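You operate a simulated robot arm through the tools that you are given. There is no shell and no other tool.

You run a simulated robot arm. Do the job below in one go: nothing can be reset, and whatever is moved stays where it is left.

Task
Put things in order on the top of the wooden table. At the end: the green duster stands where the black boot brush stood; the purple socks stands where the pickles jar stood; the pickles jar stands on top of the yellow soap dish; the black boot brush stands where the purple socks stood; whatever was shut is shut again. Leave all else as you found it, and nothing knocked over.

It is judged by the outcome, as a careful person would: the job done as asked, and still so three seconds after it is handed in. It fails if anything else is knocked over, pushed out of place, dropped, spilled or broken.

Robot
A 7-joint arm with a two-finger parallel gripper, fixed in place. Base frame: the origin is at the foot of the arm, x ahead of it, y to its left, z up; the work surface is at about z = 0. Readings come in mm, degrees, newtons and seconds.
With the tool pointing down near the work surface it reaches from about 240 to 620 mm from the base axis. Its first joint turns from -66.0 to 66.0 degrees. Payload 2.6 kg.
The TCP is the grasp point between the finger pads, 30 mm short of the fingertips. In the tool frame z runs along the fingers and y along their closing line. The gripper opens to 94 mm. The fingers are 28 mm wide and 10 mm thick; the gripper's body (50 by 96 mm) begins 55 mm behind the TCP.
Orientation is that of the tool frame in the base frame, as [roll, pitch, yaw] about the fixed x, y, z axes, in that order (R = Rz(yaw) Ry(pitch) Rx(roll)). With the fingers straight down and closing along the base's y, the tool's x points along the base's -x, its y along +y and its z along -z.

Tools
- The arm moves only by the tool play_rows. Its argument "increments" is a list of rows, each a list of 7 numbers: the shift along the tool's x, y, z in units of 300 mm (1.0 is 300 mm), then the turn, a rotation vector about the tool's x, y, z in units of 45 degrees (1.0 is 45 degrees), then the closure, from 0 (fully open) to 1 (shut). In form: [[x, y, z, rx, ry, rz, fingers], ...]. A call has 1 to 20 rows; each row is the pose to reach, as a shift and turn from the pose commanded when the call began, along the tool's axes at that moment. A call with a number of a shift or a turn outside -1 to 1 is refused whole. Each row takes 0.2 s and may step no farther than 50 mm and 8.6 degrees from the row before; otherwise, or with a gripper value out of range, the whole call is refused. A pose out of reach is approached as far as the arm can. The call stops where the force on the tool passes 40 N (or 10 N more than at its start, if that is more) or the arm is blocked; 0.2 s more then pass. Each finger travels about 72 mm/s and halts on what it meets, pressing with about 21 N; the grip force reading is that of the motor and also rises with nothing between the fingers. The clock runs only during rows and for 0.2 s after the last one: add rows that repeat a pose to give the fingers time. It gives the time, the measured TCP pose, the force on the tool (base axes), the opening and the grip force at its end, in the units of the frame above (readings bear some noise), with the torque about the TCP (base axes, N m) and any sound that the robot's microphone picked up.
- Cameras (640 x 400 px; columns grow to the right, rows downward): "scene" is fixed at [11.1, 423.8, 569.5]; the picture's right is [-0.89, -0.45, 0.00], its down [-0.25, 0.50, -0.83] and it looks along [0.37, -0.74, -0.56] (base axes); focal length 347 px, centre (320, 200). "wrist" rides on the gripper at [76, 14, -102] in the tool frame; the picture's right is [-0.18, 0.98, 0.00], its down [-0.75, -0.14, -0.64] and it looks along [-0.63, -0.12, 0.77] (tool axes); focal length 243 px, centre (320, 200).
- capture(camera): a new picture of that camera. It takes no simulated time.
- measure_at(camera, pixels): for up to 12 pixels [column, row] of the newest picture of that camera ("zoom" is the newest enlarged one), the place [x, y, z] in the base frame of the surface seen there, good to about 2 mm, but the place of the scene camera against the robot may be out by one fixed shift of up to 18 mm in any direction. It takes no simulated time.
- enlarge(camera, box): a new picture of the part [left, top, right, bottom] of that camera's present view, enlarged. It takes no simulated time.
- job_done(): hands the job in; it is judged then, once.

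Open the gripper and draw the arm clear of the work before you hand the job in, unless the task says otherwise.

The tools are called after ">>>" by a JSON object that holds its "fn" and its "kwargs". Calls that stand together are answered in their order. play_rows: Moves the arm, as the interface text tells. Its arguments: {"type":"object","properties":{"increments":{"type":"array"}},"required":["increments"]} The other tools are called the same way: capture (camera) takes a picture; measure_at (camera, pixels) gives the place of the surface under pixels of a picture; enlarge (camera, box) takes an enlarged picture of a part of a camera's view; job_done () hands the job in.

At the start:

```text
clock: 0.0
tool_pos: [247.9, -271.5, 313.2]
tool_rot: [179.9, 0.0, 180.0]
ft_force: [0.6, 0.0, -0.2]
torque: [-0.01, 0.01, 0.03]
width: 93.8
gripper_force: 0.1
```

scene: 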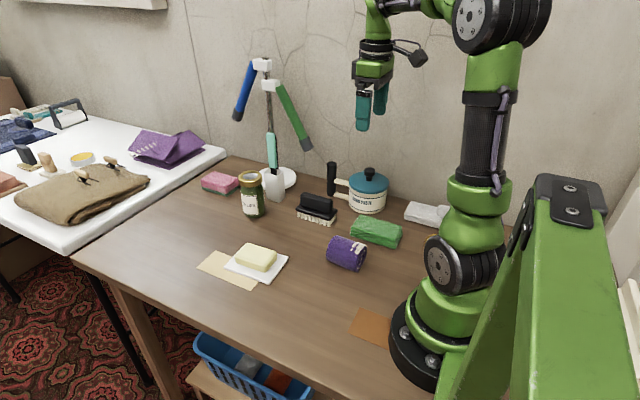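
wrist: 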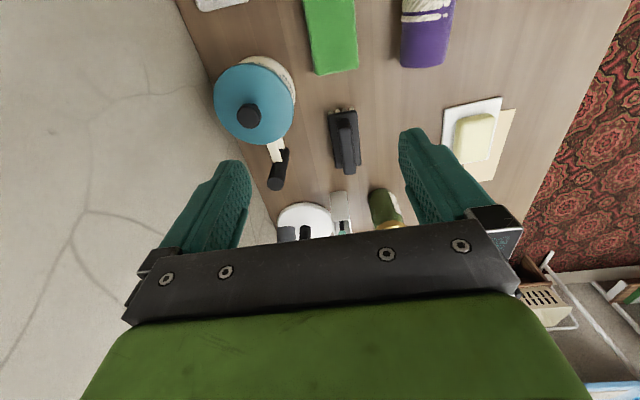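

The scene shows the jar at about (251,195), brush (318,208), duster (377,233), socks (347,252), and soap dish (257,260). I'll take enlarged pictures to see details.

>>> {"fn": "enlarge", "kwargs": {"camera": "scene", "box": [180, 140, 460, 315]}}

>>> {"fn": "enlarge", "kwargs": {"camera": "wrist", "box": [180, 0, 540, 240]}}

```text
2.29 times, centred on (320, 228) of scene
```

zoom: 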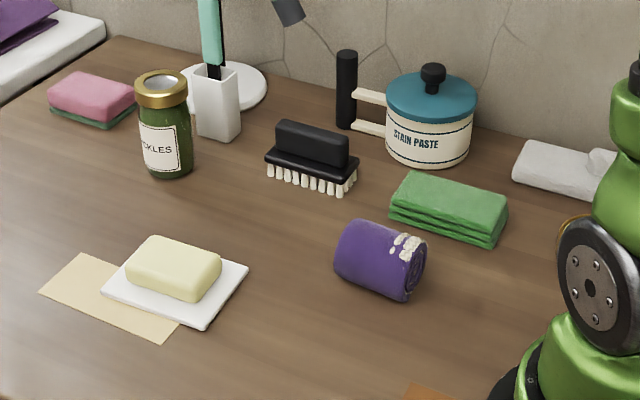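

```text
1.67 times, centred on (360, 120) of wrist
```

zoom: 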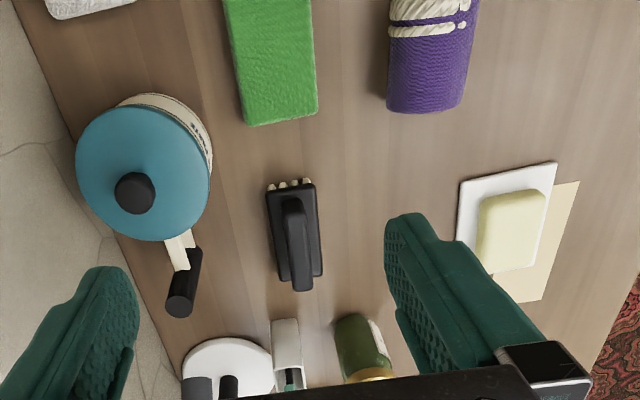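

Next I'll measure points on the objects from the scene's enlarged picture first, then again from a wrist picture to find the shift between them.

>>> {"fn": "measure_at", "kwargs": {"camera": "wrist", "pixels": [[330, 40], [320, 72], [356, 67], [345, 135], [333, 112], [355, 108], [347, 172], [425, 40], [405, 64], [440, 64], [475, 135], [380, 120]]}}

>>> {"fn": "enlarge", "kwargs": {"camera": "scene", "box": [180, 140, 460, 315]}}

```text
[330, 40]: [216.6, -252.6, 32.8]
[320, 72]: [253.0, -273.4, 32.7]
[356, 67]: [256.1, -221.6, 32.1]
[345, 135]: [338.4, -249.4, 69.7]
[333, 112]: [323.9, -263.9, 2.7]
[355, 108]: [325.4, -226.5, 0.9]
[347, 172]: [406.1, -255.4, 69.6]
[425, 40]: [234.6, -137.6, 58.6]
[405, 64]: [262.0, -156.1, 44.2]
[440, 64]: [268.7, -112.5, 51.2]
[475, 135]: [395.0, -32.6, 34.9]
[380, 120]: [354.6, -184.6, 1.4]
```

```text
2.29 times, centred on (320, 228) of scene
```

zoom: 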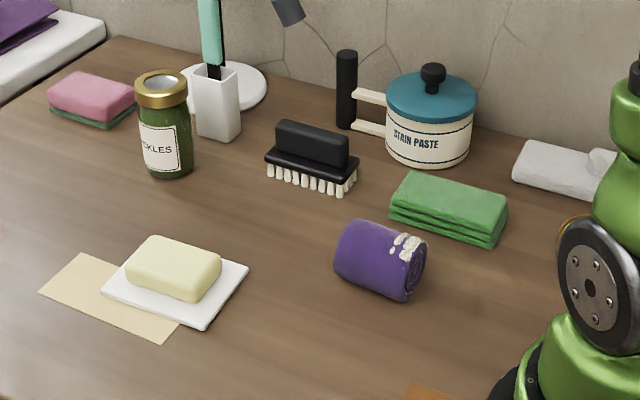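

The wrist readings put the duster's top at z≈33, the brush handle at z≈70, the socks at ≈58 and the soap top at ≈35. Now I'll measure the zoomed scene picture over the objects.

>>> {"fn": "measure_at", "kwargs": {"camera": "zoom", "pixels": [[412, 174], [508, 208], [497, 238], [390, 205], [448, 200], [278, 124], [346, 140], [340, 165], [265, 150], [356, 178], [310, 130], [338, 195]]}}

>>> {"fn": "measure_at", "kwargs": {"camera": "zoom", "pixels": [[163, 72], [137, 88], [187, 92], [160, 102], [146, 172], [190, 168], [170, 178], [155, 84], [148, 240], [220, 258], [190, 300], [126, 280]]}}

>>> {"fn": "measure_at", "kwargs": {"camera": "zoom", "pixels": [[175, 262], [104, 290], [205, 328], [248, 270], [380, 235], [350, 225], [425, 240], [405, 298], [338, 270], [412, 270], [375, 255], [183, 334]]}}

```text
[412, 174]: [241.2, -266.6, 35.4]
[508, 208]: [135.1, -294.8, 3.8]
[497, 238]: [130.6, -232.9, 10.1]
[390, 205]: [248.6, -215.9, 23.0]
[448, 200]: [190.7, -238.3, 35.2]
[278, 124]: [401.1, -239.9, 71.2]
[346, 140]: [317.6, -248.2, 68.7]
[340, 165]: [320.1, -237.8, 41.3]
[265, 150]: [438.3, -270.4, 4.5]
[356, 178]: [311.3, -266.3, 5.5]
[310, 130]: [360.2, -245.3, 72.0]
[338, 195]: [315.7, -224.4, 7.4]
```

```text
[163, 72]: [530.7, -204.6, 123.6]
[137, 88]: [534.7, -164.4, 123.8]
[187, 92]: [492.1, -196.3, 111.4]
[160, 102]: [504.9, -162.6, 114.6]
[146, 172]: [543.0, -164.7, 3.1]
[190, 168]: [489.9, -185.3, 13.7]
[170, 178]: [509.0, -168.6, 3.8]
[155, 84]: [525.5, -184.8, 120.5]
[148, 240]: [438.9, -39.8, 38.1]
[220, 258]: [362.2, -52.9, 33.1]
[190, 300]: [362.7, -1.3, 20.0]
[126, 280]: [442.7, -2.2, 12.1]
```

```text
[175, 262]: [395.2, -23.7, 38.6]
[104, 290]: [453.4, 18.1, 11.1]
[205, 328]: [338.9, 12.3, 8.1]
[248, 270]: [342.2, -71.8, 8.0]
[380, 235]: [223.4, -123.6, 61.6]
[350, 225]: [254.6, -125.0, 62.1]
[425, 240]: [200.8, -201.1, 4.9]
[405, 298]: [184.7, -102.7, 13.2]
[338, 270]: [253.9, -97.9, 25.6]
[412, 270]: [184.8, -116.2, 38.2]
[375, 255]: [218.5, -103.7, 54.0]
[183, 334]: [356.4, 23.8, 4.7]
```

The jar is near (517,-183) and a tall lamp-like thing stands behind it at scene (270,110). I'll enlarge that area before moving there.

>>> {"fn": "enlarge", "kwargs": {"camera": "scene", "box": [190, 40, 350, 240]}}

```text
2.00 times, centred on (270, 140) of scene
```

zoom: 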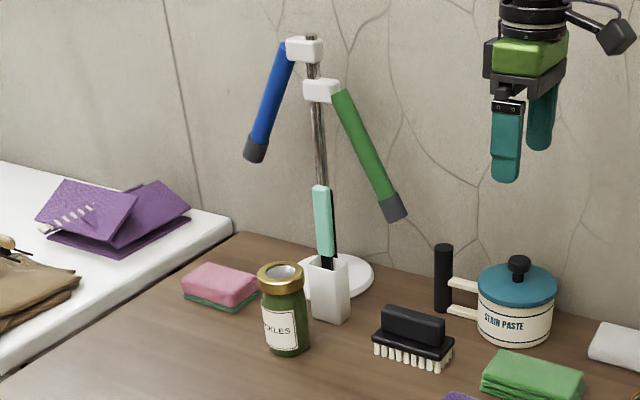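

It is a stand with a pole, a blue arm and a green arm, plus a mint-handled tool in a white cup. I'll measure these obstacles.

>>> {"fn": "measure_at", "kwargs": {"camera": "zoom", "pixels": [[305, 48], [320, 88], [275, 95], [256, 150], [345, 100], [370, 155], [395, 207], [320, 150], [322, 210], [360, 275], [330, 300], [345, 312]]}}

>>> {"fn": "measure_at", "kwargs": {"camera": "zoom", "pixels": [[312, 300], [316, 318], [350, 262], [312, 262], [445, 270], [462, 285], [518, 265], [480, 335], [500, 275], [225, 290], [262, 295], [184, 290]]}}

```text
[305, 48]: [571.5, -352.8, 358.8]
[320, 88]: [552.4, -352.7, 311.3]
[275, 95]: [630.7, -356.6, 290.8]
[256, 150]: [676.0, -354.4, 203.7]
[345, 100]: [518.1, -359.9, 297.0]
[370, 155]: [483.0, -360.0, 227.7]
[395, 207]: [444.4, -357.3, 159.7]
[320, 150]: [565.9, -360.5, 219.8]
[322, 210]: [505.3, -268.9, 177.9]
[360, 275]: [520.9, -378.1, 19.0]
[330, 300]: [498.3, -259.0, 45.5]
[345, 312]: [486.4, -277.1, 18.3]
```

```text
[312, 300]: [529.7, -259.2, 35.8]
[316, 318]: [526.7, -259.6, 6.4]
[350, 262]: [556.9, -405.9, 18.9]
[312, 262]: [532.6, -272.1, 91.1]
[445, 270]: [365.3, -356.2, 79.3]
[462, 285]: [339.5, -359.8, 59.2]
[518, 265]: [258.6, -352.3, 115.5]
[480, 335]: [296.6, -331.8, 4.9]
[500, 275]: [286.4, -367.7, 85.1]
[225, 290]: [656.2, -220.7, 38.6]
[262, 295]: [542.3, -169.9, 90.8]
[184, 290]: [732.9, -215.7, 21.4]
```

The cup's near face is at y≈-259, so there is room beside the jar, and the hanging arms are at y≈-355. I'll move the gripper at height over the jar side to get a precise wrist view.

>>> {"fn": "play_rows", "kwargs": {"increments": [[-0.1, 0.067, 0, 0, 0, 0, 0], [-0.2, 0.134, 0, 0, 0, 0, 0], [-0.3, 0.2, 0, 0, 0, 0, 0], [-0.4, 0.267, 0, 0, 0, 0, 0], [-0.5, 0.334, 0, 0, 0, 0, 0], [-0.6, 0.4, 0, 0, 0, 0, 0], [-0.6, 0.4, 0, 0, 0, 0, 0]]}}

>>> {"fn": "capture", "kwargs": {"camera": "wrist"}}

>>> {"fn": "capture", "kwargs": {"camera": "scene"}}

```text
clock: 1.6
tool_pos: [426.3, -153.2, 311.2]
tool_rot: [180.0, 0.1, -179.9]
ft_force: [-0.3, 0.3, -0.1]
torque: [0.03, 0.01, -0.01]
width: 93.8
gripper_force: 0.0
```

```text
taken
```

wrist: 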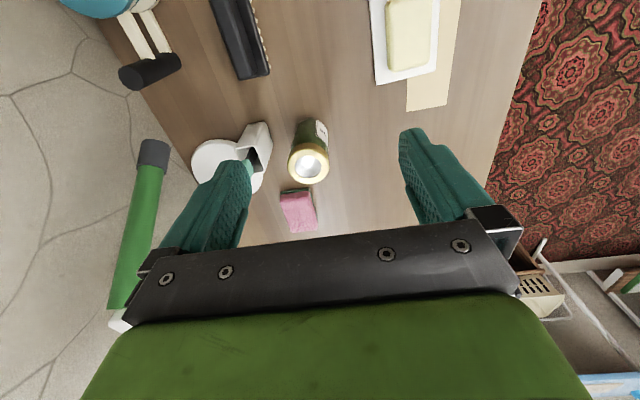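

```text
taken
```

scene: 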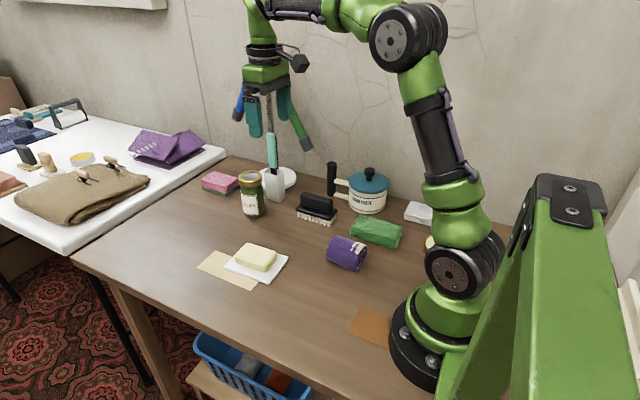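

The wrist view now shows the jar lid at (308,164), cup at (255,140), brush end at (245,40) and soap dish at (408,35). I'll enlarge and measure.

>>> {"fn": "enlarge", "kwargs": {"camera": "wrist", "box": [240, 100, 400, 200]}}

>>> {"fn": "measure_at", "kwargs": {"camera": "wrist", "pixels": [[290, 160], [327, 165], [308, 183], [310, 146], [308, 164], [298, 130], [327, 128], [310, 119], [265, 125], [268, 150], [258, 155], [250, 80]]}}

>>> {"fn": "measure_at", "kwargs": {"camera": "wrist", "pixels": [[388, 60], [428, 60], [388, 10], [430, 10], [410, 35], [376, 83], [434, 72], [370, 5], [400, 68], [445, 5], [408, 20], [408, 55]]}}

```text
4.00 times, centred on (320, 150) of wrist
```

zoom: 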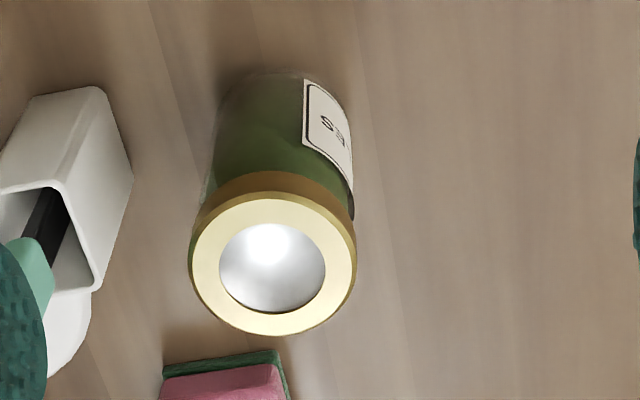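

```text
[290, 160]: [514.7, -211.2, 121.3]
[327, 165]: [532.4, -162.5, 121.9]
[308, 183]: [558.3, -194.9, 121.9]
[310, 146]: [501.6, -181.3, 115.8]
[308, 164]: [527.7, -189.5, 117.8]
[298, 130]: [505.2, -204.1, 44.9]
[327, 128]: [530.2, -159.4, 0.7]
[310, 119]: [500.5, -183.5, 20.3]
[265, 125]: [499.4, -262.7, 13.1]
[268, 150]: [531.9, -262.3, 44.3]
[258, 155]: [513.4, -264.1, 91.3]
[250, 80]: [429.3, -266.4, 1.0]
```

```text
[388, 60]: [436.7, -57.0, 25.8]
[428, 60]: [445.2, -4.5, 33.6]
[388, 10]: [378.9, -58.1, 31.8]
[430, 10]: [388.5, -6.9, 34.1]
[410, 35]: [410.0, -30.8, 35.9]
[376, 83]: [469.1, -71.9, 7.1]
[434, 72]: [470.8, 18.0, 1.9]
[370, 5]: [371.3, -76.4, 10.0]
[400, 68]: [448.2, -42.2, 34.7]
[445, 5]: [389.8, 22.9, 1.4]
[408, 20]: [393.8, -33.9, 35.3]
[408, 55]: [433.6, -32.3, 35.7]
```

The jar lid is centred near (530,-187) and the soap top is at z≈35.8. I'll pull back to see the brush and soap dish in full with the wrist camera.

>>> {"fn": "play_rows", "kwargs": {"increments": [[0.1, 0.05, 0, 0, 0, 0, 0], [0.2, 0.1, 0, 0, 0, 0, 0], [0.32, 0.16, 0, 0, 0, 0, 0], [0.32, 0.16, 0, 0, 0, 0, 0]]}}

>>> {"fn": "enlarge", "kwargs": {"camera": "wrist", "box": [160, 0, 480, 200]}}

```text
clock: 2.6
tool_pos: [333.3, -103.4, 312.9]
tool_rot: [180.0, 0.0, 180.0]
ft_force: [0.3, 0.0, -0.6]
torque: [-0.01, 0.0, -0.02]
width: 93.8
gripper_force: 0.0
```

```text
2.00 times, centred on (320, 100) of wrist
```

zoom: 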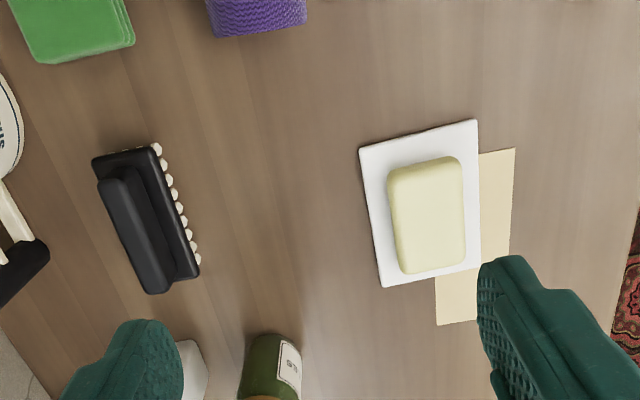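

The full soap dish (corners near (360,148), (476,120), (480,268), (384,286) in the zoom) and the brush are visible. I'll measure their corners.

>>> {"fn": "measure_at", "kwargs": {"camera": "zoom", "pixels": [[362, 149], [475, 122], [384, 285], [478, 266], [390, 178], [455, 158], [463, 255], [405, 270], [428, 215], [428, 170], [428, 262], [400, 215]]}}

>>> {"fn": "measure_at", "kwargs": {"camera": "zoom", "pixels": [[95, 160], [155, 150], [148, 292], [198, 276], [102, 185], [128, 178], [150, 285], [172, 272], [135, 230], [170, 225], [160, 150], [196, 262]]}}

>>> {"fn": "measure_at", "kwargs": {"camera": "zoom", "pixels": [[20, 15], [40, 60], [130, 42], [80, 30], [215, 15], [225, 33], [300, 22], [260, 10], [255, 340], [300, 355], [275, 338], [190, 350]]}}

```text
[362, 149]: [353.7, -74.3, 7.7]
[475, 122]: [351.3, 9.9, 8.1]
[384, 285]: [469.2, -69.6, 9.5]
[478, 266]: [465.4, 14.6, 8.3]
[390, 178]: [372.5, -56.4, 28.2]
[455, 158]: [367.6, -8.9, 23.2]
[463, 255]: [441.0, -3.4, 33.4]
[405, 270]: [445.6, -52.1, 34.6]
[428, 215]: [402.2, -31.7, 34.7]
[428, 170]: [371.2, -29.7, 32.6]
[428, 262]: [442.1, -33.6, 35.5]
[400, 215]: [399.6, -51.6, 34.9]
```

```text
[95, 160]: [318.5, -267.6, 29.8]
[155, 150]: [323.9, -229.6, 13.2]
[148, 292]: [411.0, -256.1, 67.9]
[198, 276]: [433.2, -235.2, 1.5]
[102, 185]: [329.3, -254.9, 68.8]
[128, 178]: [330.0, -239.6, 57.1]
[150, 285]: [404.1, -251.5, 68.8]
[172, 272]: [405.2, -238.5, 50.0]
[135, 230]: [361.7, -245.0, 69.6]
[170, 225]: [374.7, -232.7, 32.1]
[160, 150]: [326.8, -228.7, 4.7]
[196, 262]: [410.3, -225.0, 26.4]
```

```text
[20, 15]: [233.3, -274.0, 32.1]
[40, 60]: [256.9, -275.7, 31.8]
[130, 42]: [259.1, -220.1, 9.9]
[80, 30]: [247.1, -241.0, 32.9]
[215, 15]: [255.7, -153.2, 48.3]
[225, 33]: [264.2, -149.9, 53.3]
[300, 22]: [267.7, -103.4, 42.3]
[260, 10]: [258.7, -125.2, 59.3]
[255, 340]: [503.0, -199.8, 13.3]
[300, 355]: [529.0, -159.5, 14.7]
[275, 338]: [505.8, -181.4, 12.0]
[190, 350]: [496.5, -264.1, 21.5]
```

The dish centre is at about (410,-30), the jar at (529.5,-187), and the scene camera is off by about (+12,-3,-2). I'll move above the jar at z≈230 with the fingers open.

>>> {"fn": "play_rows", "kwargs": {"increments": [[-0.13, -0.056, 0.03, 0, 0, 0, 0], [-0.26, -0.112, 0.08, 0, 0, 0, 0], [-0.39, -0.168, 0.14, 0, 0, 0, 0], [-0.52, -0.224, 0.2, 0, 0, 0, 0], [-0.658, -0.278, 0.26, 0, 0, 0, 0], [-0.658, -0.278, 0.26, 0, 0, 0, 0]]}}

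>>> {"fn": "capture", "kwargs": {"camera": "wrist"}}

>>> {"fn": "capture", "kwargs": {"camera": "scene"}}

```text
clock: 4.0
tool_pos: [525.9, -189.2, 232.5]
tool_rot: [180.0, 0.1, -179.9]
ft_force: [0.6, -0.8, -0.7]
torque: [0.02, 0.03, 0.0]
width: 94.0
gripper_force: 0.1
```

```text
taken
```

wrist: 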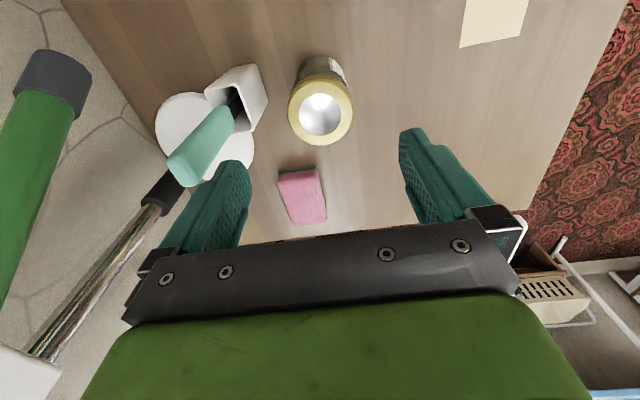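

```text
taken
```

scene: 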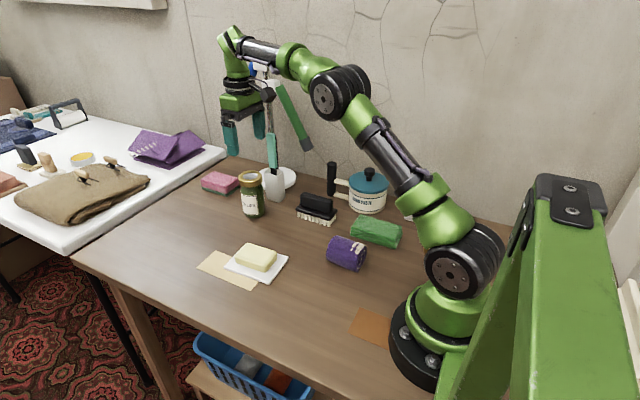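

The lid sits at (321,112) between the fingers. I'll measure its rim and the mint handle for clearance.

>>> {"fn": "enlarge", "kwargs": {"camera": "wrist", "box": [160, 40, 400, 190]}}

>>> {"fn": "measure_at", "kwargs": {"camera": "wrist", "pixels": [[291, 112], [350, 112], [321, 143], [321, 82], [300, 95], [342, 95], [300, 133], [343, 132], [180, 160], [200, 175], [225, 125], [262, 115]]}}

```text
2.67 times, centred on (280, 115) of wrist
```

zoom: 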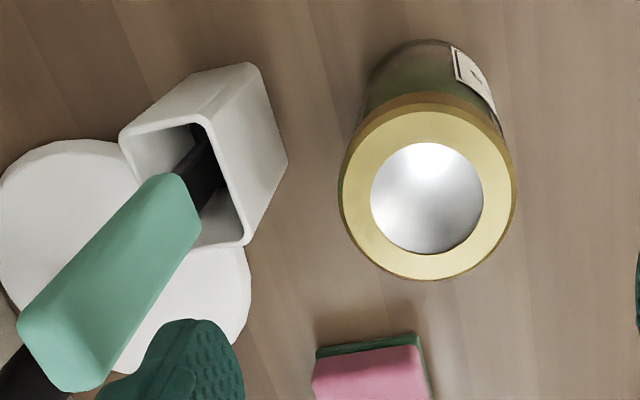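

```text
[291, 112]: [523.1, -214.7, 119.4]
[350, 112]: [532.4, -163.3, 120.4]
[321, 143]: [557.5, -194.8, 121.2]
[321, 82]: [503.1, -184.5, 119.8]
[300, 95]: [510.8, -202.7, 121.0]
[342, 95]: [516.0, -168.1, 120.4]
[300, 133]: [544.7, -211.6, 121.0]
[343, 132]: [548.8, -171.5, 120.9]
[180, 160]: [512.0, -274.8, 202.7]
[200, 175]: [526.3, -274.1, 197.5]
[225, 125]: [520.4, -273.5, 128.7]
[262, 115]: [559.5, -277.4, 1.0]
```

The lid centre is about (530,-188.7), which matches the tool within 2 mm, and the mint handle is at y≈-274, well clear of the fingers. I'll descend to z≈80.

>>> {"fn": "play_rows", "kwargs": {"increments": [[-0.002, -0.005, 0.1, 0, 0, 0, 0], [-0.002, -0.005, 0.2, 0, 0, 0, 0], [-0.002, -0.005, 0.3, 0, 0, 0, 0], [-0.002, -0.005, 0.4, 0, 0, 0, 0], [-0.002, -0.005, 0.47, 0, 0, 0, 0], [-0.002, -0.005, 0.517, 0, 0, 0, 0], [-0.002, -0.005, 0.517, 0, 0, 0, 0]]}}

>>> {"fn": "capture", "kwargs": {"camera": "wrist"}}

>>> {"fn": "enlarge", "kwargs": {"camera": "scene", "box": [180, 80, 340, 240]}}

```text
clock: 5.6
tool_pos: [529.7, -188.3, 79.7]
tool_rot: [-180.0, 0.0, 179.9]
ft_force: [0.2, 0.5, 0.0]
torque: [0.01, 0.0, 0.0]
width: 93.9
gripper_force: 0.0
```

```text
taken
```

wrist: 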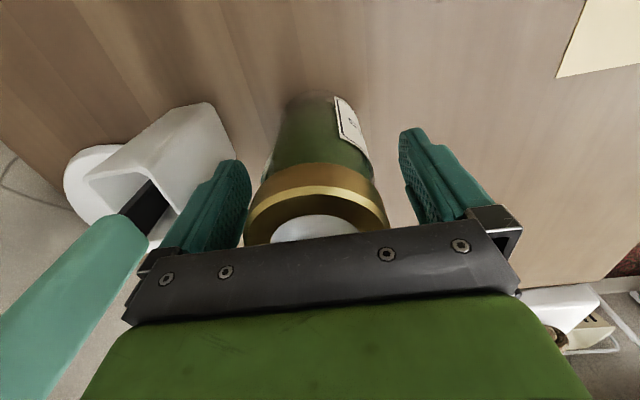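

```text
2.50 times, centred on (260, 160) of scene
```

zoom: 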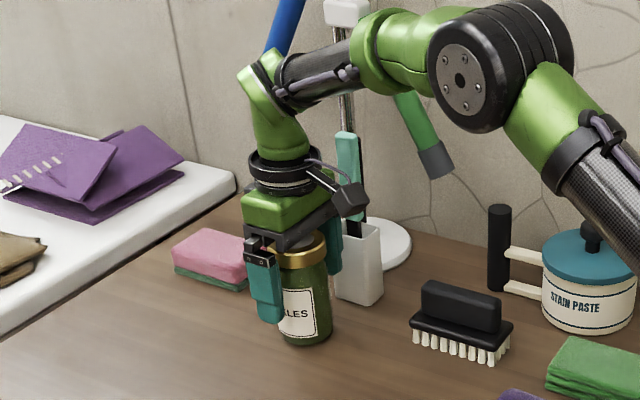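

The fingers straddle the jar in both views with no contact. I'll close on it.

>>> {"fn": "play_rows", "kwargs": {"increments": [[0, 0, 0, 0, 0, 0, 0.2], [0, 0, 0, 0, 0, 0, 0.4], [0, 0, 0, 0, 0, 0, 0.6], [0, 0, 0, 0, 0, 0, 0.8], [0, 0, 0, 0, 0, 0, 1], [0, 0, 0, 0, 0, 0, 1]]}}

>>> {"fn": "capture", "kwargs": {"camera": "wrist"}}

```text
clock: 7.0
tool_pos: [529.4, -189.5, 80.9]
tool_rot: [-180.0, -0.1, -180.0]
ft_force: [1.2, -0.7, -0.6]
torque: [-0.01, 0.0, 0.0]
width: 60.5
gripper_force: 21.1
```

```text
taken
```

wrist: 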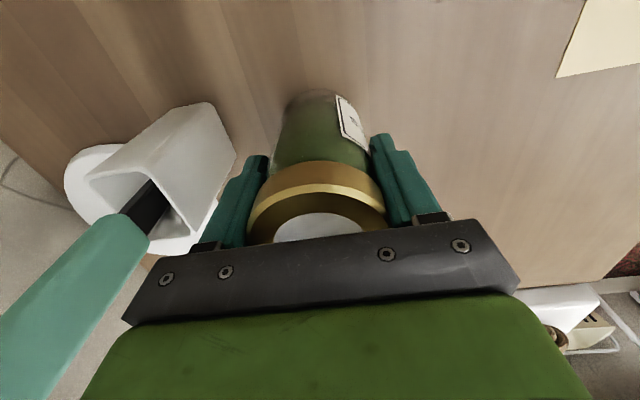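

The jar is gripped at 60.5 mm width with 21 N. I'll lift slowly straight up and check the load.

>>> {"fn": "play_rows", "kwargs": {"increments": [[0, 0, -0.02, 0, 0, 0, 1], [0, 0, -0.06, 0, 0, 0, 1], [0, 0, -0.12, 0, 0, 0, 1], [0, 0, -0.2, 0, 0, 0, 1], [0, 0, -0.28, 0, 0, 0, 1], [0, 0, -0.36, 0, 0, 0, 1], [0, 0, -0.36, 0, 0, 0, 1]]}}

>>> {"fn": "capture", "kwargs": {"camera": "wrist"}}

>>> {"fn": "capture", "kwargs": {"camera": "scene"}}

```text
clock: 8.6
tool_pos: [530.1, -188.1, 189.8]
tool_rot: [-180.0, 0.0, -179.9]
ft_force: [0.6, -0.6, -3.8]
torque: [-0.01, 0.0, 0.0]
width: 60.2
gripper_force: 21.0
```

```text
taken
```

wrist: 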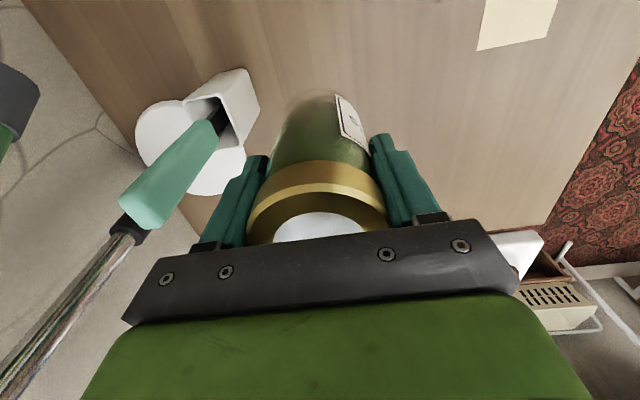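

```text
taken
```

scene: 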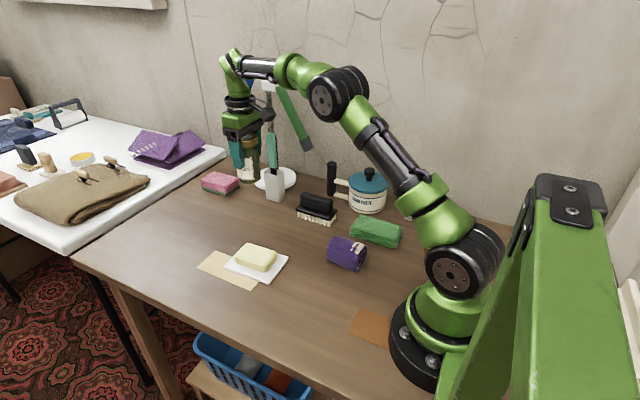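

The jar hangs steady (about 3.8 N, no slip). I'll carry it at height over the soap at (409.5,-30).

>>> {"fn": "play_rows", "kwargs": {"increments": [[0.03, 0.04, 0, 0, 0, 0, 1], [0.1, 0.13, 0, 0, 0, 0, 1], [0.18, 0.235, 0, 0, 0, 0, 1], [0.26, 0.34, 0, 0, 0, 0, 1], [0.33, 0.435, 0, 0, 0, 0, 1], [0.38, 0.5, 0, 0, 0, 0, 1], [0.401, 0.528, 0, 0, 0, 0, 1], [0.401, 0.528, 0, 0, 0, 0, 1], [0.401, 0.528, 0.1, 0, 0, 0, 1], [0.401, 0.528, 0.18, 0, 0, 0, 1], [0.401, 0.528, 0.18, 0, 0, 0, 1]]}}

>>> {"fn": "capture", "kwargs": {"camera": "wrist"}}

>>> {"fn": "enlarge", "kwargs": {"camera": "scene", "box": [180, 140, 340, 300]}}

```text
clock: 11.0
tool_pos: [406.9, -28.5, 136.3]
tool_rot: [-180.0, 0.0, 180.0]
ft_force: [0.3, 0.3, -3.6]
torque: [0.0, -0.03, -0.02]
width: 60.1
gripper_force: 20.8
```

```text
taken
```

wrist: 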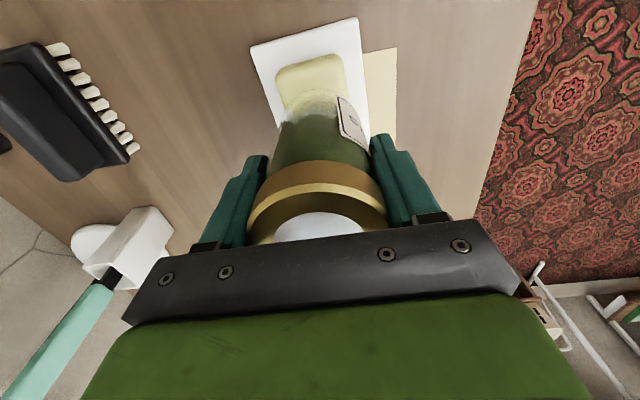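

```text
2.50 times, centred on (260, 220) of scene
```

zoom: 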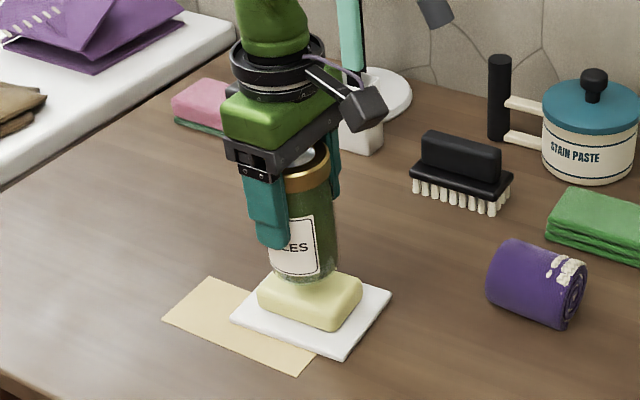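

The jar is above the soap. I'll check alignment by measuring dish corners and the jar's front from the wrist camera.

>>> {"fn": "measure_at", "kwargs": {"camera": "wrist", "pixels": [[253, 46], [357, 20], [366, 130], [277, 72], [340, 57], [311, 80], [284, 85], [344, 80], [320, 108], [300, 115], [340, 100], [318, 95]]}}

```text
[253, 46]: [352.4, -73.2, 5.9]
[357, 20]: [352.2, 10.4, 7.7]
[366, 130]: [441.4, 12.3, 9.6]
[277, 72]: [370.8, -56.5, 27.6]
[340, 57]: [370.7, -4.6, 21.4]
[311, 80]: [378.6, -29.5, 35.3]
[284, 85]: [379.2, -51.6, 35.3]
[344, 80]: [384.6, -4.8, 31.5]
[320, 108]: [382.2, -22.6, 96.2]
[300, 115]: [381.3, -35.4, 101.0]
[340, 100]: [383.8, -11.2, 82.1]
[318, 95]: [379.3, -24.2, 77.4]
```

The jar's front is at x≈380 so its axis is near x≈410, centred on the soap. I'll lower it close to contact.

>>> {"fn": "play_rows", "kwargs": {"increments": [[0, 0, 0.015, 0, 0, 0, 1], [0, 0, 0.03, 0, 0, 0, 1], [0, 0, 0.045, 0, 0, 0, 1], [0, 0, 0.055, 0, 0, 0, 1], [0, 0, 0.055, 0, 0, 0, 1]]}}

>>> {"fn": "play_rows", "kwargs": {"increments": [[0, 0, 0.0033, 0, 0, 0, 1], [0, 0, 0.0033, 0, 0, 0, 1]]}}

>>> {"fn": "enlarge", "kwargs": {"camera": "scene", "box": [220, 180, 300, 290]}}

```text
clock: 12.2
tool_pos: [406.8, -30.2, 118.6]
tool_rot: [-180.0, -0.1, -180.0]
ft_force: [0.4, 0.6, -4.8]
torque: [0.0, 0.02, 0.02]
width: 59.8
gripper_force: 21.5
```

```text
clock: 12.8
tool_pos: [407.4, -31.3, 118.3]
tool_rot: [-179.9, 0.0, 179.9]
ft_force: [0.3, -0.3, -4.0]
torque: [-0.03, -0.01, -0.01]
width: 60.0
gripper_force: 20.8
```

```text
3.64 times, centred on (260, 235) of scene
```

zoom: 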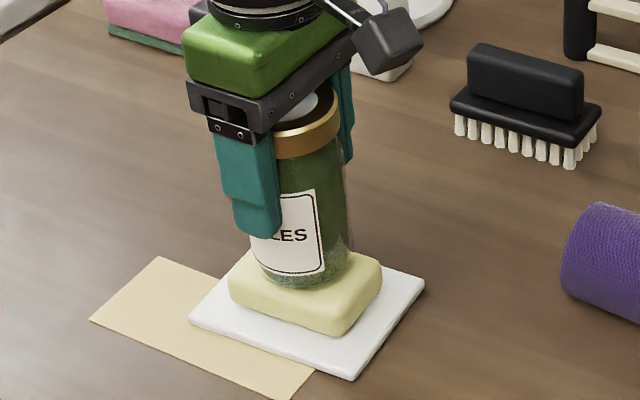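

No contact yet (force still about -4 N at z≈116.6). I'll continue down in 1 mm steps.

>>> {"fn": "play_rows", "kwargs": {"increments": [[0, 0, 0.0033, 0, 0, 0, 1], [0, 0, 0.0033, 0, 0, 0, 1]]}}

>>> {"fn": "play_rows", "kwargs": {"increments": [[0, 0, 0.0033, 0, 0, 0, 1], [0, 0, 0.0033, 0, 0, 0, 1]]}}

```text
clock: 13.4
tool_pos: [407.5, -31.1, 116.5]
tool_rot: [-180.0, 0.0, 179.9]
ft_force: [0.1, -0.4, -3.3]
torque: [0.02, 0.0, -0.02]
width: 59.8
gripper_force: 21.3
```

```text
clock: 14.0
tool_pos: [407.2, -30.2, 115.8]
tool_rot: [-180.0, 0.0, -180.0]
ft_force: [0.4, -1.0, -4.4]
torque: [-0.01, -0.01, 0.0]
width: 60.2
gripper_force: 20.7
```

Still no contact at about z=115. Continuing with further 1 mm steps.

>>> {"fn": "play_rows", "kwargs": {"increments": [[0, 0, 0.0033, 0, 0, 0, 1], [0, 0, 0.0033, 0, 0, 0, 1]]}}

>>> {"fn": "play_rows", "kwargs": {"increments": [[0, 0, 0.0025, 0, 0, 0, 1], [0, 0, 0.0025, 0, 0, 0, 1]]}}

```text
clock: 14.6
tool_pos: [408.4, -30.1, 115.3]
tool_rot: [-179.9, 0.1, 180.0]
ft_force: [-0.6, 0.1, -3.7]
torque: [0.02, 0.06, 0.01]
width: 60.1
gripper_force: 21.1
```

```text
clock: 15.2
tool_pos: [408.8, -30.7, 114.4]
tool_rot: [-179.9, 0.1, -180.0]
ft_force: [-3.0, 0.1, 5.4]
torque: [-0.07, 0.35, -0.05]
width: 60.0
gripper_force: 21.4
```

Contact made (force rose from -4 to +5 N). I'll open the fingers gently and look at the jar before retreating.

>>> {"fn": "play_rows", "kwargs": {"increments": [[0, 0, 0, 0, 0, 0, 0.35], [0, 0, 0, 0, 0, 0, 0.32], [0, 0, 0, 0, 0, 0, 0.26], [0, 0, 0, 0, 0, 0, 0.2], [0, 0, 0, 0, 0, 0, 0.2]]}}

>>> {"fn": "capture", "kwargs": {"camera": "wrist"}}

>>> {"fn": "enlarge", "kwargs": {"camera": "scene", "box": [220, 180, 300, 290]}}

```text
clock: 16.4
tool_pos: [408.3, -30.4, 113.6]
tool_rot: [-180.0, 0.0, 180.0]
ft_force: [0.8, -0.1, -0.3]
torque: [0.0, 0.02, 0.0]
width: 74.9
gripper_force: 0.1
```

```text
taken
```

wrist: 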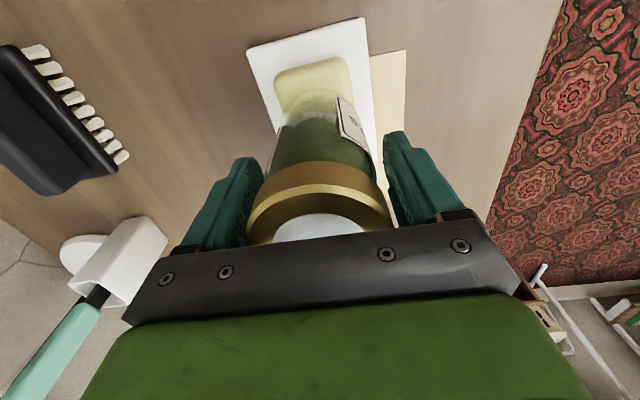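

```text
3.64 times, centred on (260, 235) of scene
```

zoom: 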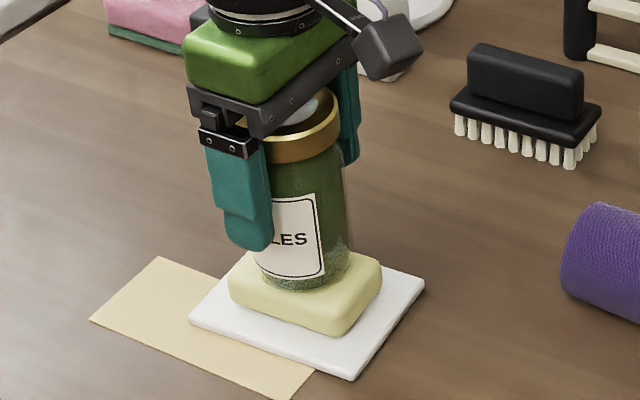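

The jar stands upright on the soap with the fingers clear. I'll open fully and rise straight up, then view again.

>>> {"fn": "play_rows", "kwargs": {"increments": [[0, 0, 0, 0, 0, 0, 0.05], [0, 0, 0, 0, 0, 0, 0], [0, 0, -0.05, 0, 0, 0, 0], [0, 0, -0.15, 0, 0, 0, 0], [0, 0, -0.3, 0, 0, 0, 0], [0, 0, -0.45, 0, 0, 0, 0], [0, 0, -0.6, 0, 0, 0, 0], [0, 0, -0.6, 0, 0, 0, 0]]}}

>>> {"fn": "capture", "kwargs": {"camera": "wrist"}}

>>> {"fn": "enlarge", "kwargs": {"camera": "scene", "box": [210, 160, 320, 300]}}

```text
clock: 18.2
tool_pos: [408.6, -27.7, 295.2]
tool_rot: [180.0, 0.1, -180.0]
ft_force: [-0.4, 0.2, 0.1]
torque: [0.03, 0.03, 0.05]
width: 94.0
gripper_force: 0.1
```

```text
taken
```

wrist: 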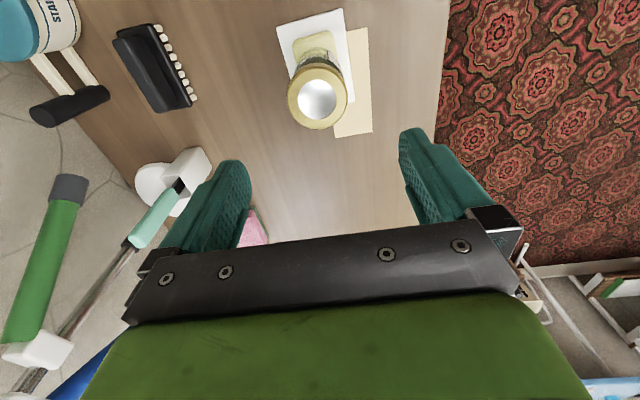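

```text
2.86 times, centred on (265, 230) of scene
```

zoom: 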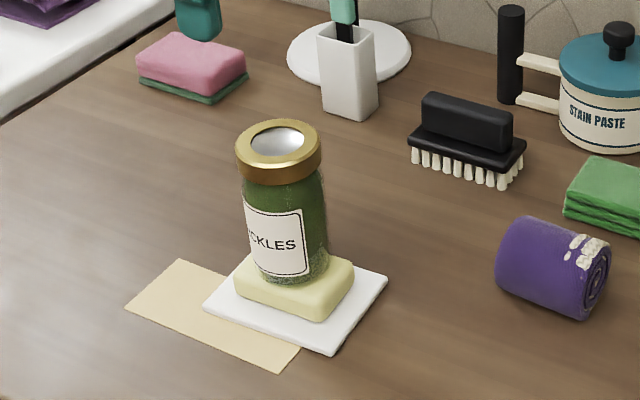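

The jar stands squarely on the soap. Now I'll zoom on the socks and duster in the scene and also check the jar's lid for tilt.

>>> {"fn": "measure_at", "kwargs": {"camera": "wrist", "pixels": [[291, 98], [344, 98], [318, 125], [318, 72], [300, 80], [338, 118], [300, 118], [336, 78]]}}

>>> {"fn": "enlarge", "kwargs": {"camera": "scene", "box": [310, 200, 420, 290]}}

```text
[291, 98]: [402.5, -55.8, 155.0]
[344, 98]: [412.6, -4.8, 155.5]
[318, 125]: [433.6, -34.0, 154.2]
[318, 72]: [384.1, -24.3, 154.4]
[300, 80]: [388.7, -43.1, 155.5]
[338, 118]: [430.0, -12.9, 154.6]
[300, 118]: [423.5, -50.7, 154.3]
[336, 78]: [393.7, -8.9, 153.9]
```

```text
4.44 times, centred on (365, 245) of scene
```

zoom: 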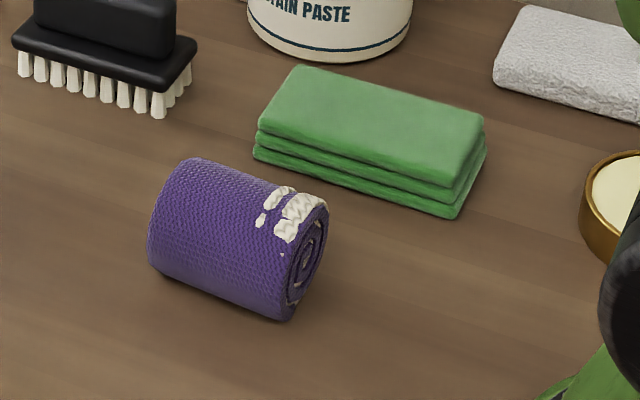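

The lid is level (z 154–155.5) centred at (408.5,-29.5). Now measuring the socks and duster in the zoom.

>>> {"fn": "measure_at", "kwargs": {"camera": "zoom", "pixels": [[190, 162], [230, 170], [320, 205], [150, 240], [160, 275], [280, 318], [215, 230], [270, 195], [305, 250], [295, 295], [245, 240], [325, 230]]}}

>>> {"fn": "measure_at", "kwargs": {"camera": "zoom", "pixels": [[294, 70], [480, 118], [260, 128], [450, 185], [365, 120], [458, 215], [256, 155], [484, 150], [300, 75], [474, 122], [265, 125], [446, 180]]}}

```text
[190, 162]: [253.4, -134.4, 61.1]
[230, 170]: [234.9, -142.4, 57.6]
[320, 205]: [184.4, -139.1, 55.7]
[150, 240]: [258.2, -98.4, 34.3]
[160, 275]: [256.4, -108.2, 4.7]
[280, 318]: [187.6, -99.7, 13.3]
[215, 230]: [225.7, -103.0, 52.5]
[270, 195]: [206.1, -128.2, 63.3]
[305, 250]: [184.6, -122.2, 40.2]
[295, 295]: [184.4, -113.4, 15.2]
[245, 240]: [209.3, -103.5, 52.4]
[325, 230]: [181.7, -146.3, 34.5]
```

```text
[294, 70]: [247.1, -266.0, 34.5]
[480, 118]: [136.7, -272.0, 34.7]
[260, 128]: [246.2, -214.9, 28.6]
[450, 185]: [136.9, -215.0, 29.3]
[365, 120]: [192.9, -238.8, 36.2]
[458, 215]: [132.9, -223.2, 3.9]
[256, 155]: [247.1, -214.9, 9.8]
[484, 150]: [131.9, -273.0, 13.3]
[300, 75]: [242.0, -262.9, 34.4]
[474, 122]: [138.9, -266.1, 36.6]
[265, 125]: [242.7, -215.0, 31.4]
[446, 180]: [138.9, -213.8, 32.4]
```

Corrected for the shift, the socks centre is at about (232,-130) with height ≈60, and the duster centre is at (201.5,-247). I'll move above the socks at height.

>>> {"fn": "play_rows", "kwargs": {"increments": [[0.1, -0.056, 0, 0, 0, 0, 0], [0.2, -0.112, 0, 0, 0, 0, 0], [0.32, -0.18, 0, 0, 0, 0, 0], [0.44, -0.248, 0, 0, 0, 0, 0], [0.54, -0.304, 0.0, 0, 0, 0, 0], [0.592, -0.333, 0.1, 0, 0, 0, 0], [0.592, -0.333, 0.25, 0, 0, 0, 0], [0.592, -0.333, 0.35, 0, 0, 0, 0], [0.592, -0.333, 0.35, 0, 0, 0, 0]]}}

>>> {"fn": "capture", "kwargs": {"camera": "wrist"}}

>>> {"fn": "capture", "kwargs": {"camera": "scene"}}

```text
clock: 20.2
tool_pos: [228.4, -129.9, 187.9]
tool_rot: [-179.9, 0.0, -179.9]
ft_force: [-0.1, 0.9, -0.1]
torque: [-0.01, 0.02, 0.02]
width: 93.8
gripper_force: 0.1
```

```text
taken
```

wrist: 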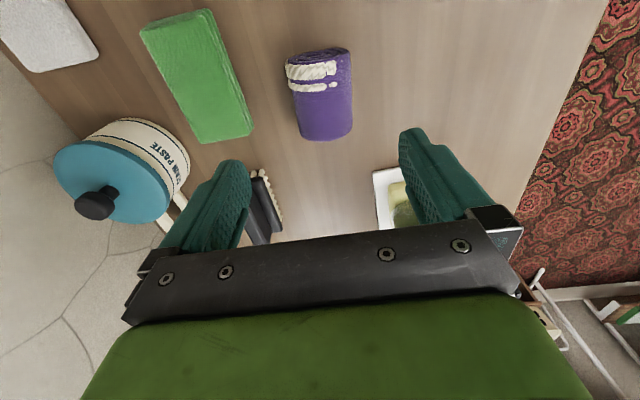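

```text
taken
```

scene: 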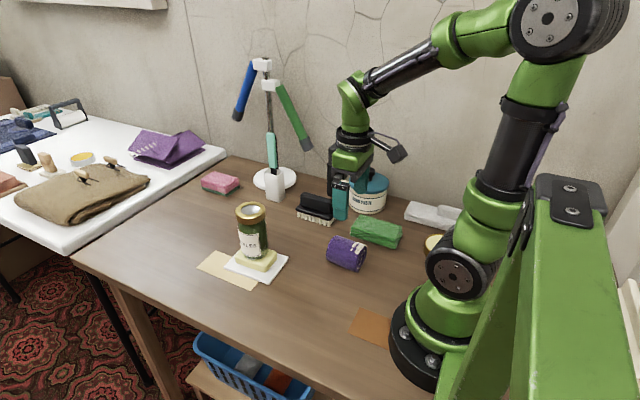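

Now the whole socks roll (290–352, 47–140) and the duster (140–253, 8–143) are seen by the wrist camera. I'll enlarge and measure both precisely.

>>> {"fn": "enlarge", "kwargs": {"camera": "wrist", "box": [120, 0, 376, 160]}}

>>> {"fn": "measure_at", "kwargs": {"camera": "wrist", "pixels": [[290, 60], [349, 60], [320, 50], [300, 136], [350, 130], [325, 140], [320, 95], [292, 90], [351, 90], [318, 70], [328, 125], [305, 52]]}}

>>> {"fn": "measure_at", "kwargs": {"camera": "wrist", "pixels": [[142, 30], [210, 11], [200, 140], [250, 130], [197, 80], [165, 70], [230, 75], [145, 25], [205, 15], [205, 137], [246, 126], [252, 134]]}}

```text
2.50 times, centred on (248, 80) of wrist
```

zoom: 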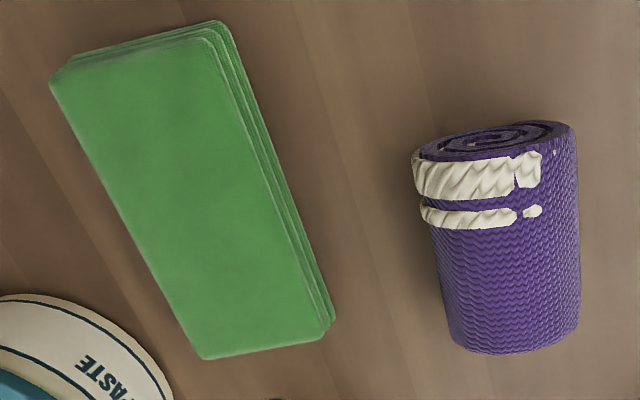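

```text
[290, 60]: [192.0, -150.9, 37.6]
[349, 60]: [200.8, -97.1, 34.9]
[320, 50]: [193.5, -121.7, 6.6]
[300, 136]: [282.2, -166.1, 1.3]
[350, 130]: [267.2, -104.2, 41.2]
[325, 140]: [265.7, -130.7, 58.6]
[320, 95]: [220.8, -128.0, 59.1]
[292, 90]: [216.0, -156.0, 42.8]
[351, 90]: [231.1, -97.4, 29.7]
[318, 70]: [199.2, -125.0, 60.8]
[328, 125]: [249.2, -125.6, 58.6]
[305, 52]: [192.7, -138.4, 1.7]
```

```text
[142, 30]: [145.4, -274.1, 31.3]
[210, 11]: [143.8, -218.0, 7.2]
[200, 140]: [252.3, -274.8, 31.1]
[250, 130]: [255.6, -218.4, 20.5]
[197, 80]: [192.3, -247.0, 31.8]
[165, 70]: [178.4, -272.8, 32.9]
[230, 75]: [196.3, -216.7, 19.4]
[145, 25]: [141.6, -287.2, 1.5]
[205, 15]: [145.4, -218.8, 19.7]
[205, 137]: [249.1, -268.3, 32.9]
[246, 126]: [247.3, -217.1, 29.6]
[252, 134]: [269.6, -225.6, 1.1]
```

The socks centre is (230,-127.5), spanning y -157..-97 and z up to 60. I'll descend to z≈34 around it and check before closing.

>>> {"fn": "play_rows", "kwargs": {"increments": [[0.005, 0.007, 0.1, 0, 0, 0, 0], [0.005, 0.007, 0.2, 0, 0, 0, 0], [0.005, 0.007, 0.3, 0, 0, 0, 0], [0.005, 0.007, 0.4, 0, 0, 0, 0], [0.005, 0.007, 0.47, 0, 0, 0, 0], [0.005, 0.007, 0.51, 0, 0, 0, 0], [0.005, 0.007, 0.51, 0, 0, 0, 0]]}}

>>> {"fn": "capture", "kwargs": {"camera": "wrist"}}

>>> {"fn": "enlarge", "kwargs": {"camera": "scene", "box": [290, 150, 450, 290]}}

```text
clock: 21.8
tool_pos: [230.8, -126.4, 35.1]
tool_rot: [179.9, 0.0, -179.9]
ft_force: [0.4, -0.6, 0.0]
torque: [0.05, -0.04, 0.02]
width: 93.8
gripper_force: 0.0
```

```text
taken
```

wrist: 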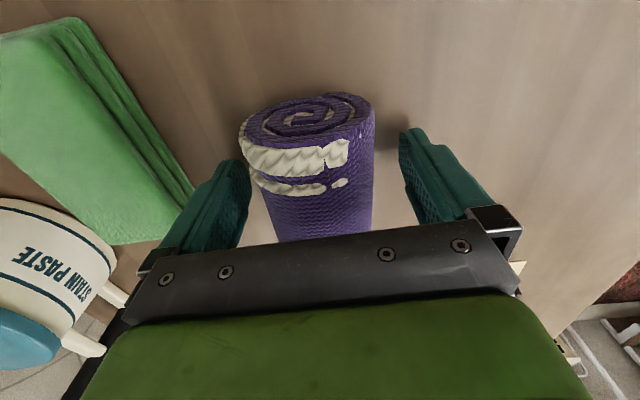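

```text
2.86 times, centred on (370, 220) of scene
```

zoom: 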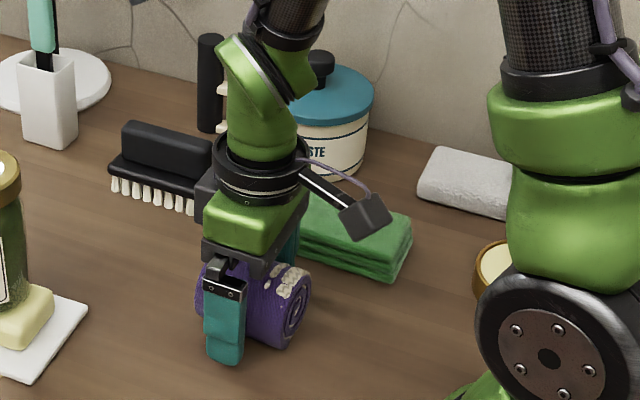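

The fingers straddle the socks without contact. I'll close and lift slowly.

>>> {"fn": "play_rows", "kwargs": {"increments": [[0, 0, 0, 0, 0, 0, 0.15], [0, 0, 0, 0, 0, 0, 0.3], [0, 0, 0, 0, 0, 0, 0.4], [0, 0, 0, 0, 0, 0, 0.6], [0, 0, 0, 0, 0, 0, 0.8], [0, 0, 0, 0, 0, 0, 1], [0, 0, 0, 0, 0, 0, 1]]}}

>>> {"fn": "play_rows", "kwargs": {"increments": [[0, 0, -0.02, 0, 0, 0, 1], [0, 0, -0.06, 0, 0, 0, 1], [0, 0, -0.12, 0, 0, 0, 1], [0, 0, -0.2, 0, 0, 0, 1], [0, 0, -0.3, 0, 0, 0, 1], [0, 0, -0.4, 0, 0, 0, 1], [0, 0, -0.5, 0, 0, 0, 1], [0, 0, -0.5, 0, 0, 0, 1]]}}

>>> {"fn": "capture", "kwargs": {"camera": "wrist"}}

>>> {"fn": "capture", "kwargs": {"camera": "scene"}}

```text
clock: 23.4
tool_pos: [228.8, -126.8, 36.2]
tool_rot: [179.9, -0.1, 180.0]
ft_force: [-0.5, 0.9, -0.3]
torque: [0.01, 0.02, -0.03]
width: 62.1
gripper_force: 20.7
```

```text
clock: 25.2
tool_pos: [229.8, -128.7, 188.6]
tool_rot: [-179.9, 0.1, -180.0]
ft_force: [0.7, -0.7, -1.4]
torque: [-0.02, 0.0, -0.04]
width: 62.3
gripper_force: 20.6
```

```text
taken
```

wrist: 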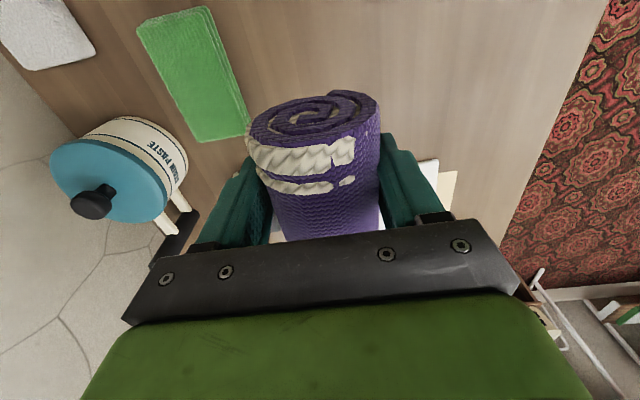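

```text
taken
```

scene: 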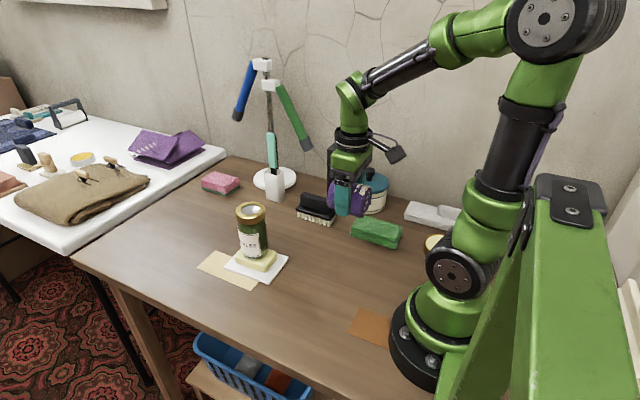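

The socks are held (about 1.4 N, 62 mm) and lifted. I'll carry them to above the jar's old place (530,-188.6).

>>> {"fn": "play_rows", "kwargs": {"increments": [[-0.04, -0.008, 0, 0, 0, 0, 1], [-0.13, -0.027, 0, 0, 0, 0, 1], [-0.25, -0.05, 0, 0, 0, 0, 1], [-0.37, -0.075, 0, 0, 0, 0, 1], [-0.49, -0.1, 0, 0, 0, 0, 1], [-0.61, -0.124, 0, 0, 0, 0, 1], [-0.73, -0.148, 0, 0, 0, 0, 1], [-0.85, -0.173, 0, 0, 0, 0, 1], [-0.95, -0.193, 0, 0, 0, 0, 1], [-0.998, -0.203, 0, 0, 0, 0, 1], [-0.998, -0.203, 0, 0, 0, 0, 1]]}}

>>> {"fn": "capture", "kwargs": {"camera": "wrist"}}

>>> {"fn": "capture", "kwargs": {"camera": "scene"}}

```text
clock: 27.6
tool_pos: [527.2, -189.2, 184.6]
tool_rot: [179.9, 0.0, -179.9]
ft_force: [0.3, 0.0, -0.4]
torque: [0.0, -0.02, -0.02]
width: 62.0
gripper_force: 21.0
```

```text
taken
```

wrist: 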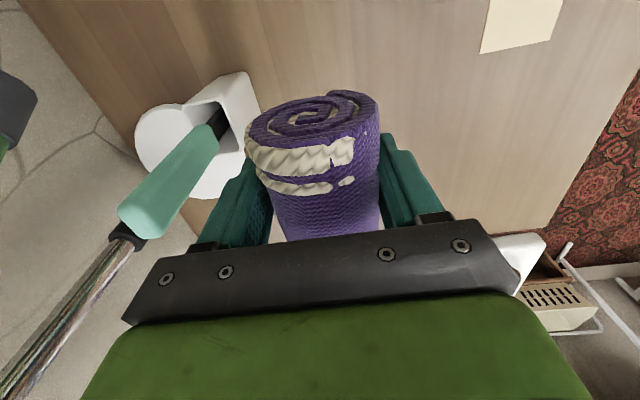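

```text
taken
```

scene: 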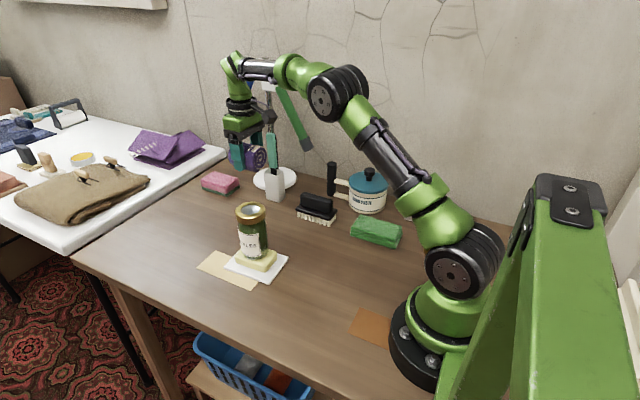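

Everything is clear at the jar's old spot. I'll lower the socks, slowing near the table.

>>> {"fn": "play_rows", "kwargs": {"increments": [[0, 0, 0.08, 0, 0, 0, 1], [0, 0, 0.18, 0, 0, 0, 1], [0, 0, 0.28, 0, 0, 0, 1], [0, 0, 0.37, 0, 0, 0, 1], [0, 0, 0.44, 0, 0, 0, 1], [0, 0, 0.475, 0, 0, 0, 1], [0, 0, 0.49, 0, 0, 0, 1], [0, 0, 0.49, 0, 0, 0, 1]]}}

>>> {"fn": "play_rows", "kwargs": {"increments": [[0, 0, 0.004, 0, 0, 0, 1], [0, 0, 0.007, 0, 0, 0, 1], [0, 0, 0.007, 0, 0, 0, 1]]}}

>>> {"fn": "capture", "kwargs": {"camera": "wrist"}}

>>> {"fn": "enlarge", "kwargs": {"camera": "scene", "box": [180, 100, 340, 240]}}

```text
clock: 29.4
tool_pos: [527.1, -188.1, 39.6]
tool_rot: [180.0, 0.0, -180.0]
ft_force: [0.2, -0.3, -1.1]
torque: [-0.01, 0.01, 0.0]
width: 61.9
gripper_force: 20.7
```

```text
clock: 30.2
tool_pos: [528.1, -188.4, 35.5]
tool_rot: [-180.0, 0.1, 179.9]
ft_force: [-0.5, 0.3, -0.4]
torque: [-0.02, 0.02, 0.0]
width: 62.0
gripper_force: 21.3
```

```text
taken
```

wrist: 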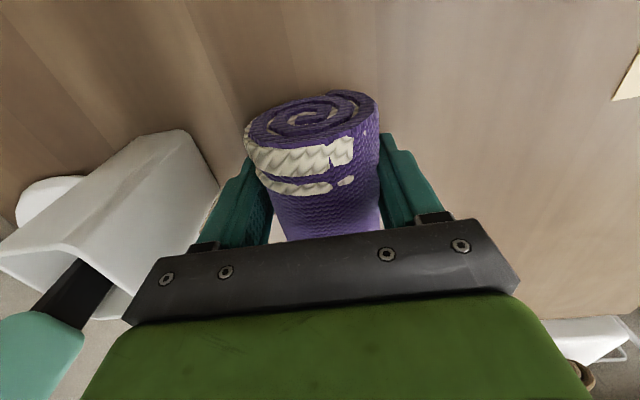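

```text
2.86 times, centred on (260, 170) of scene
```

zoom: 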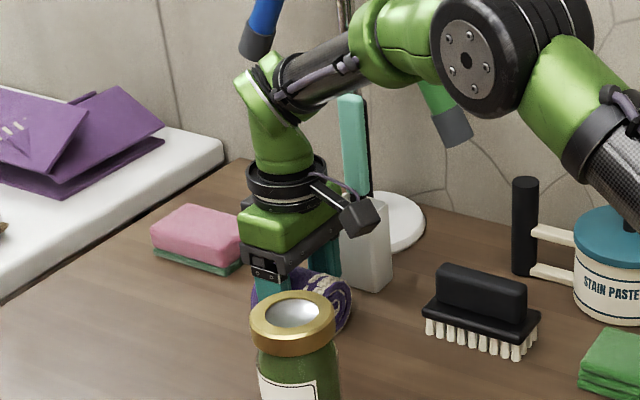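

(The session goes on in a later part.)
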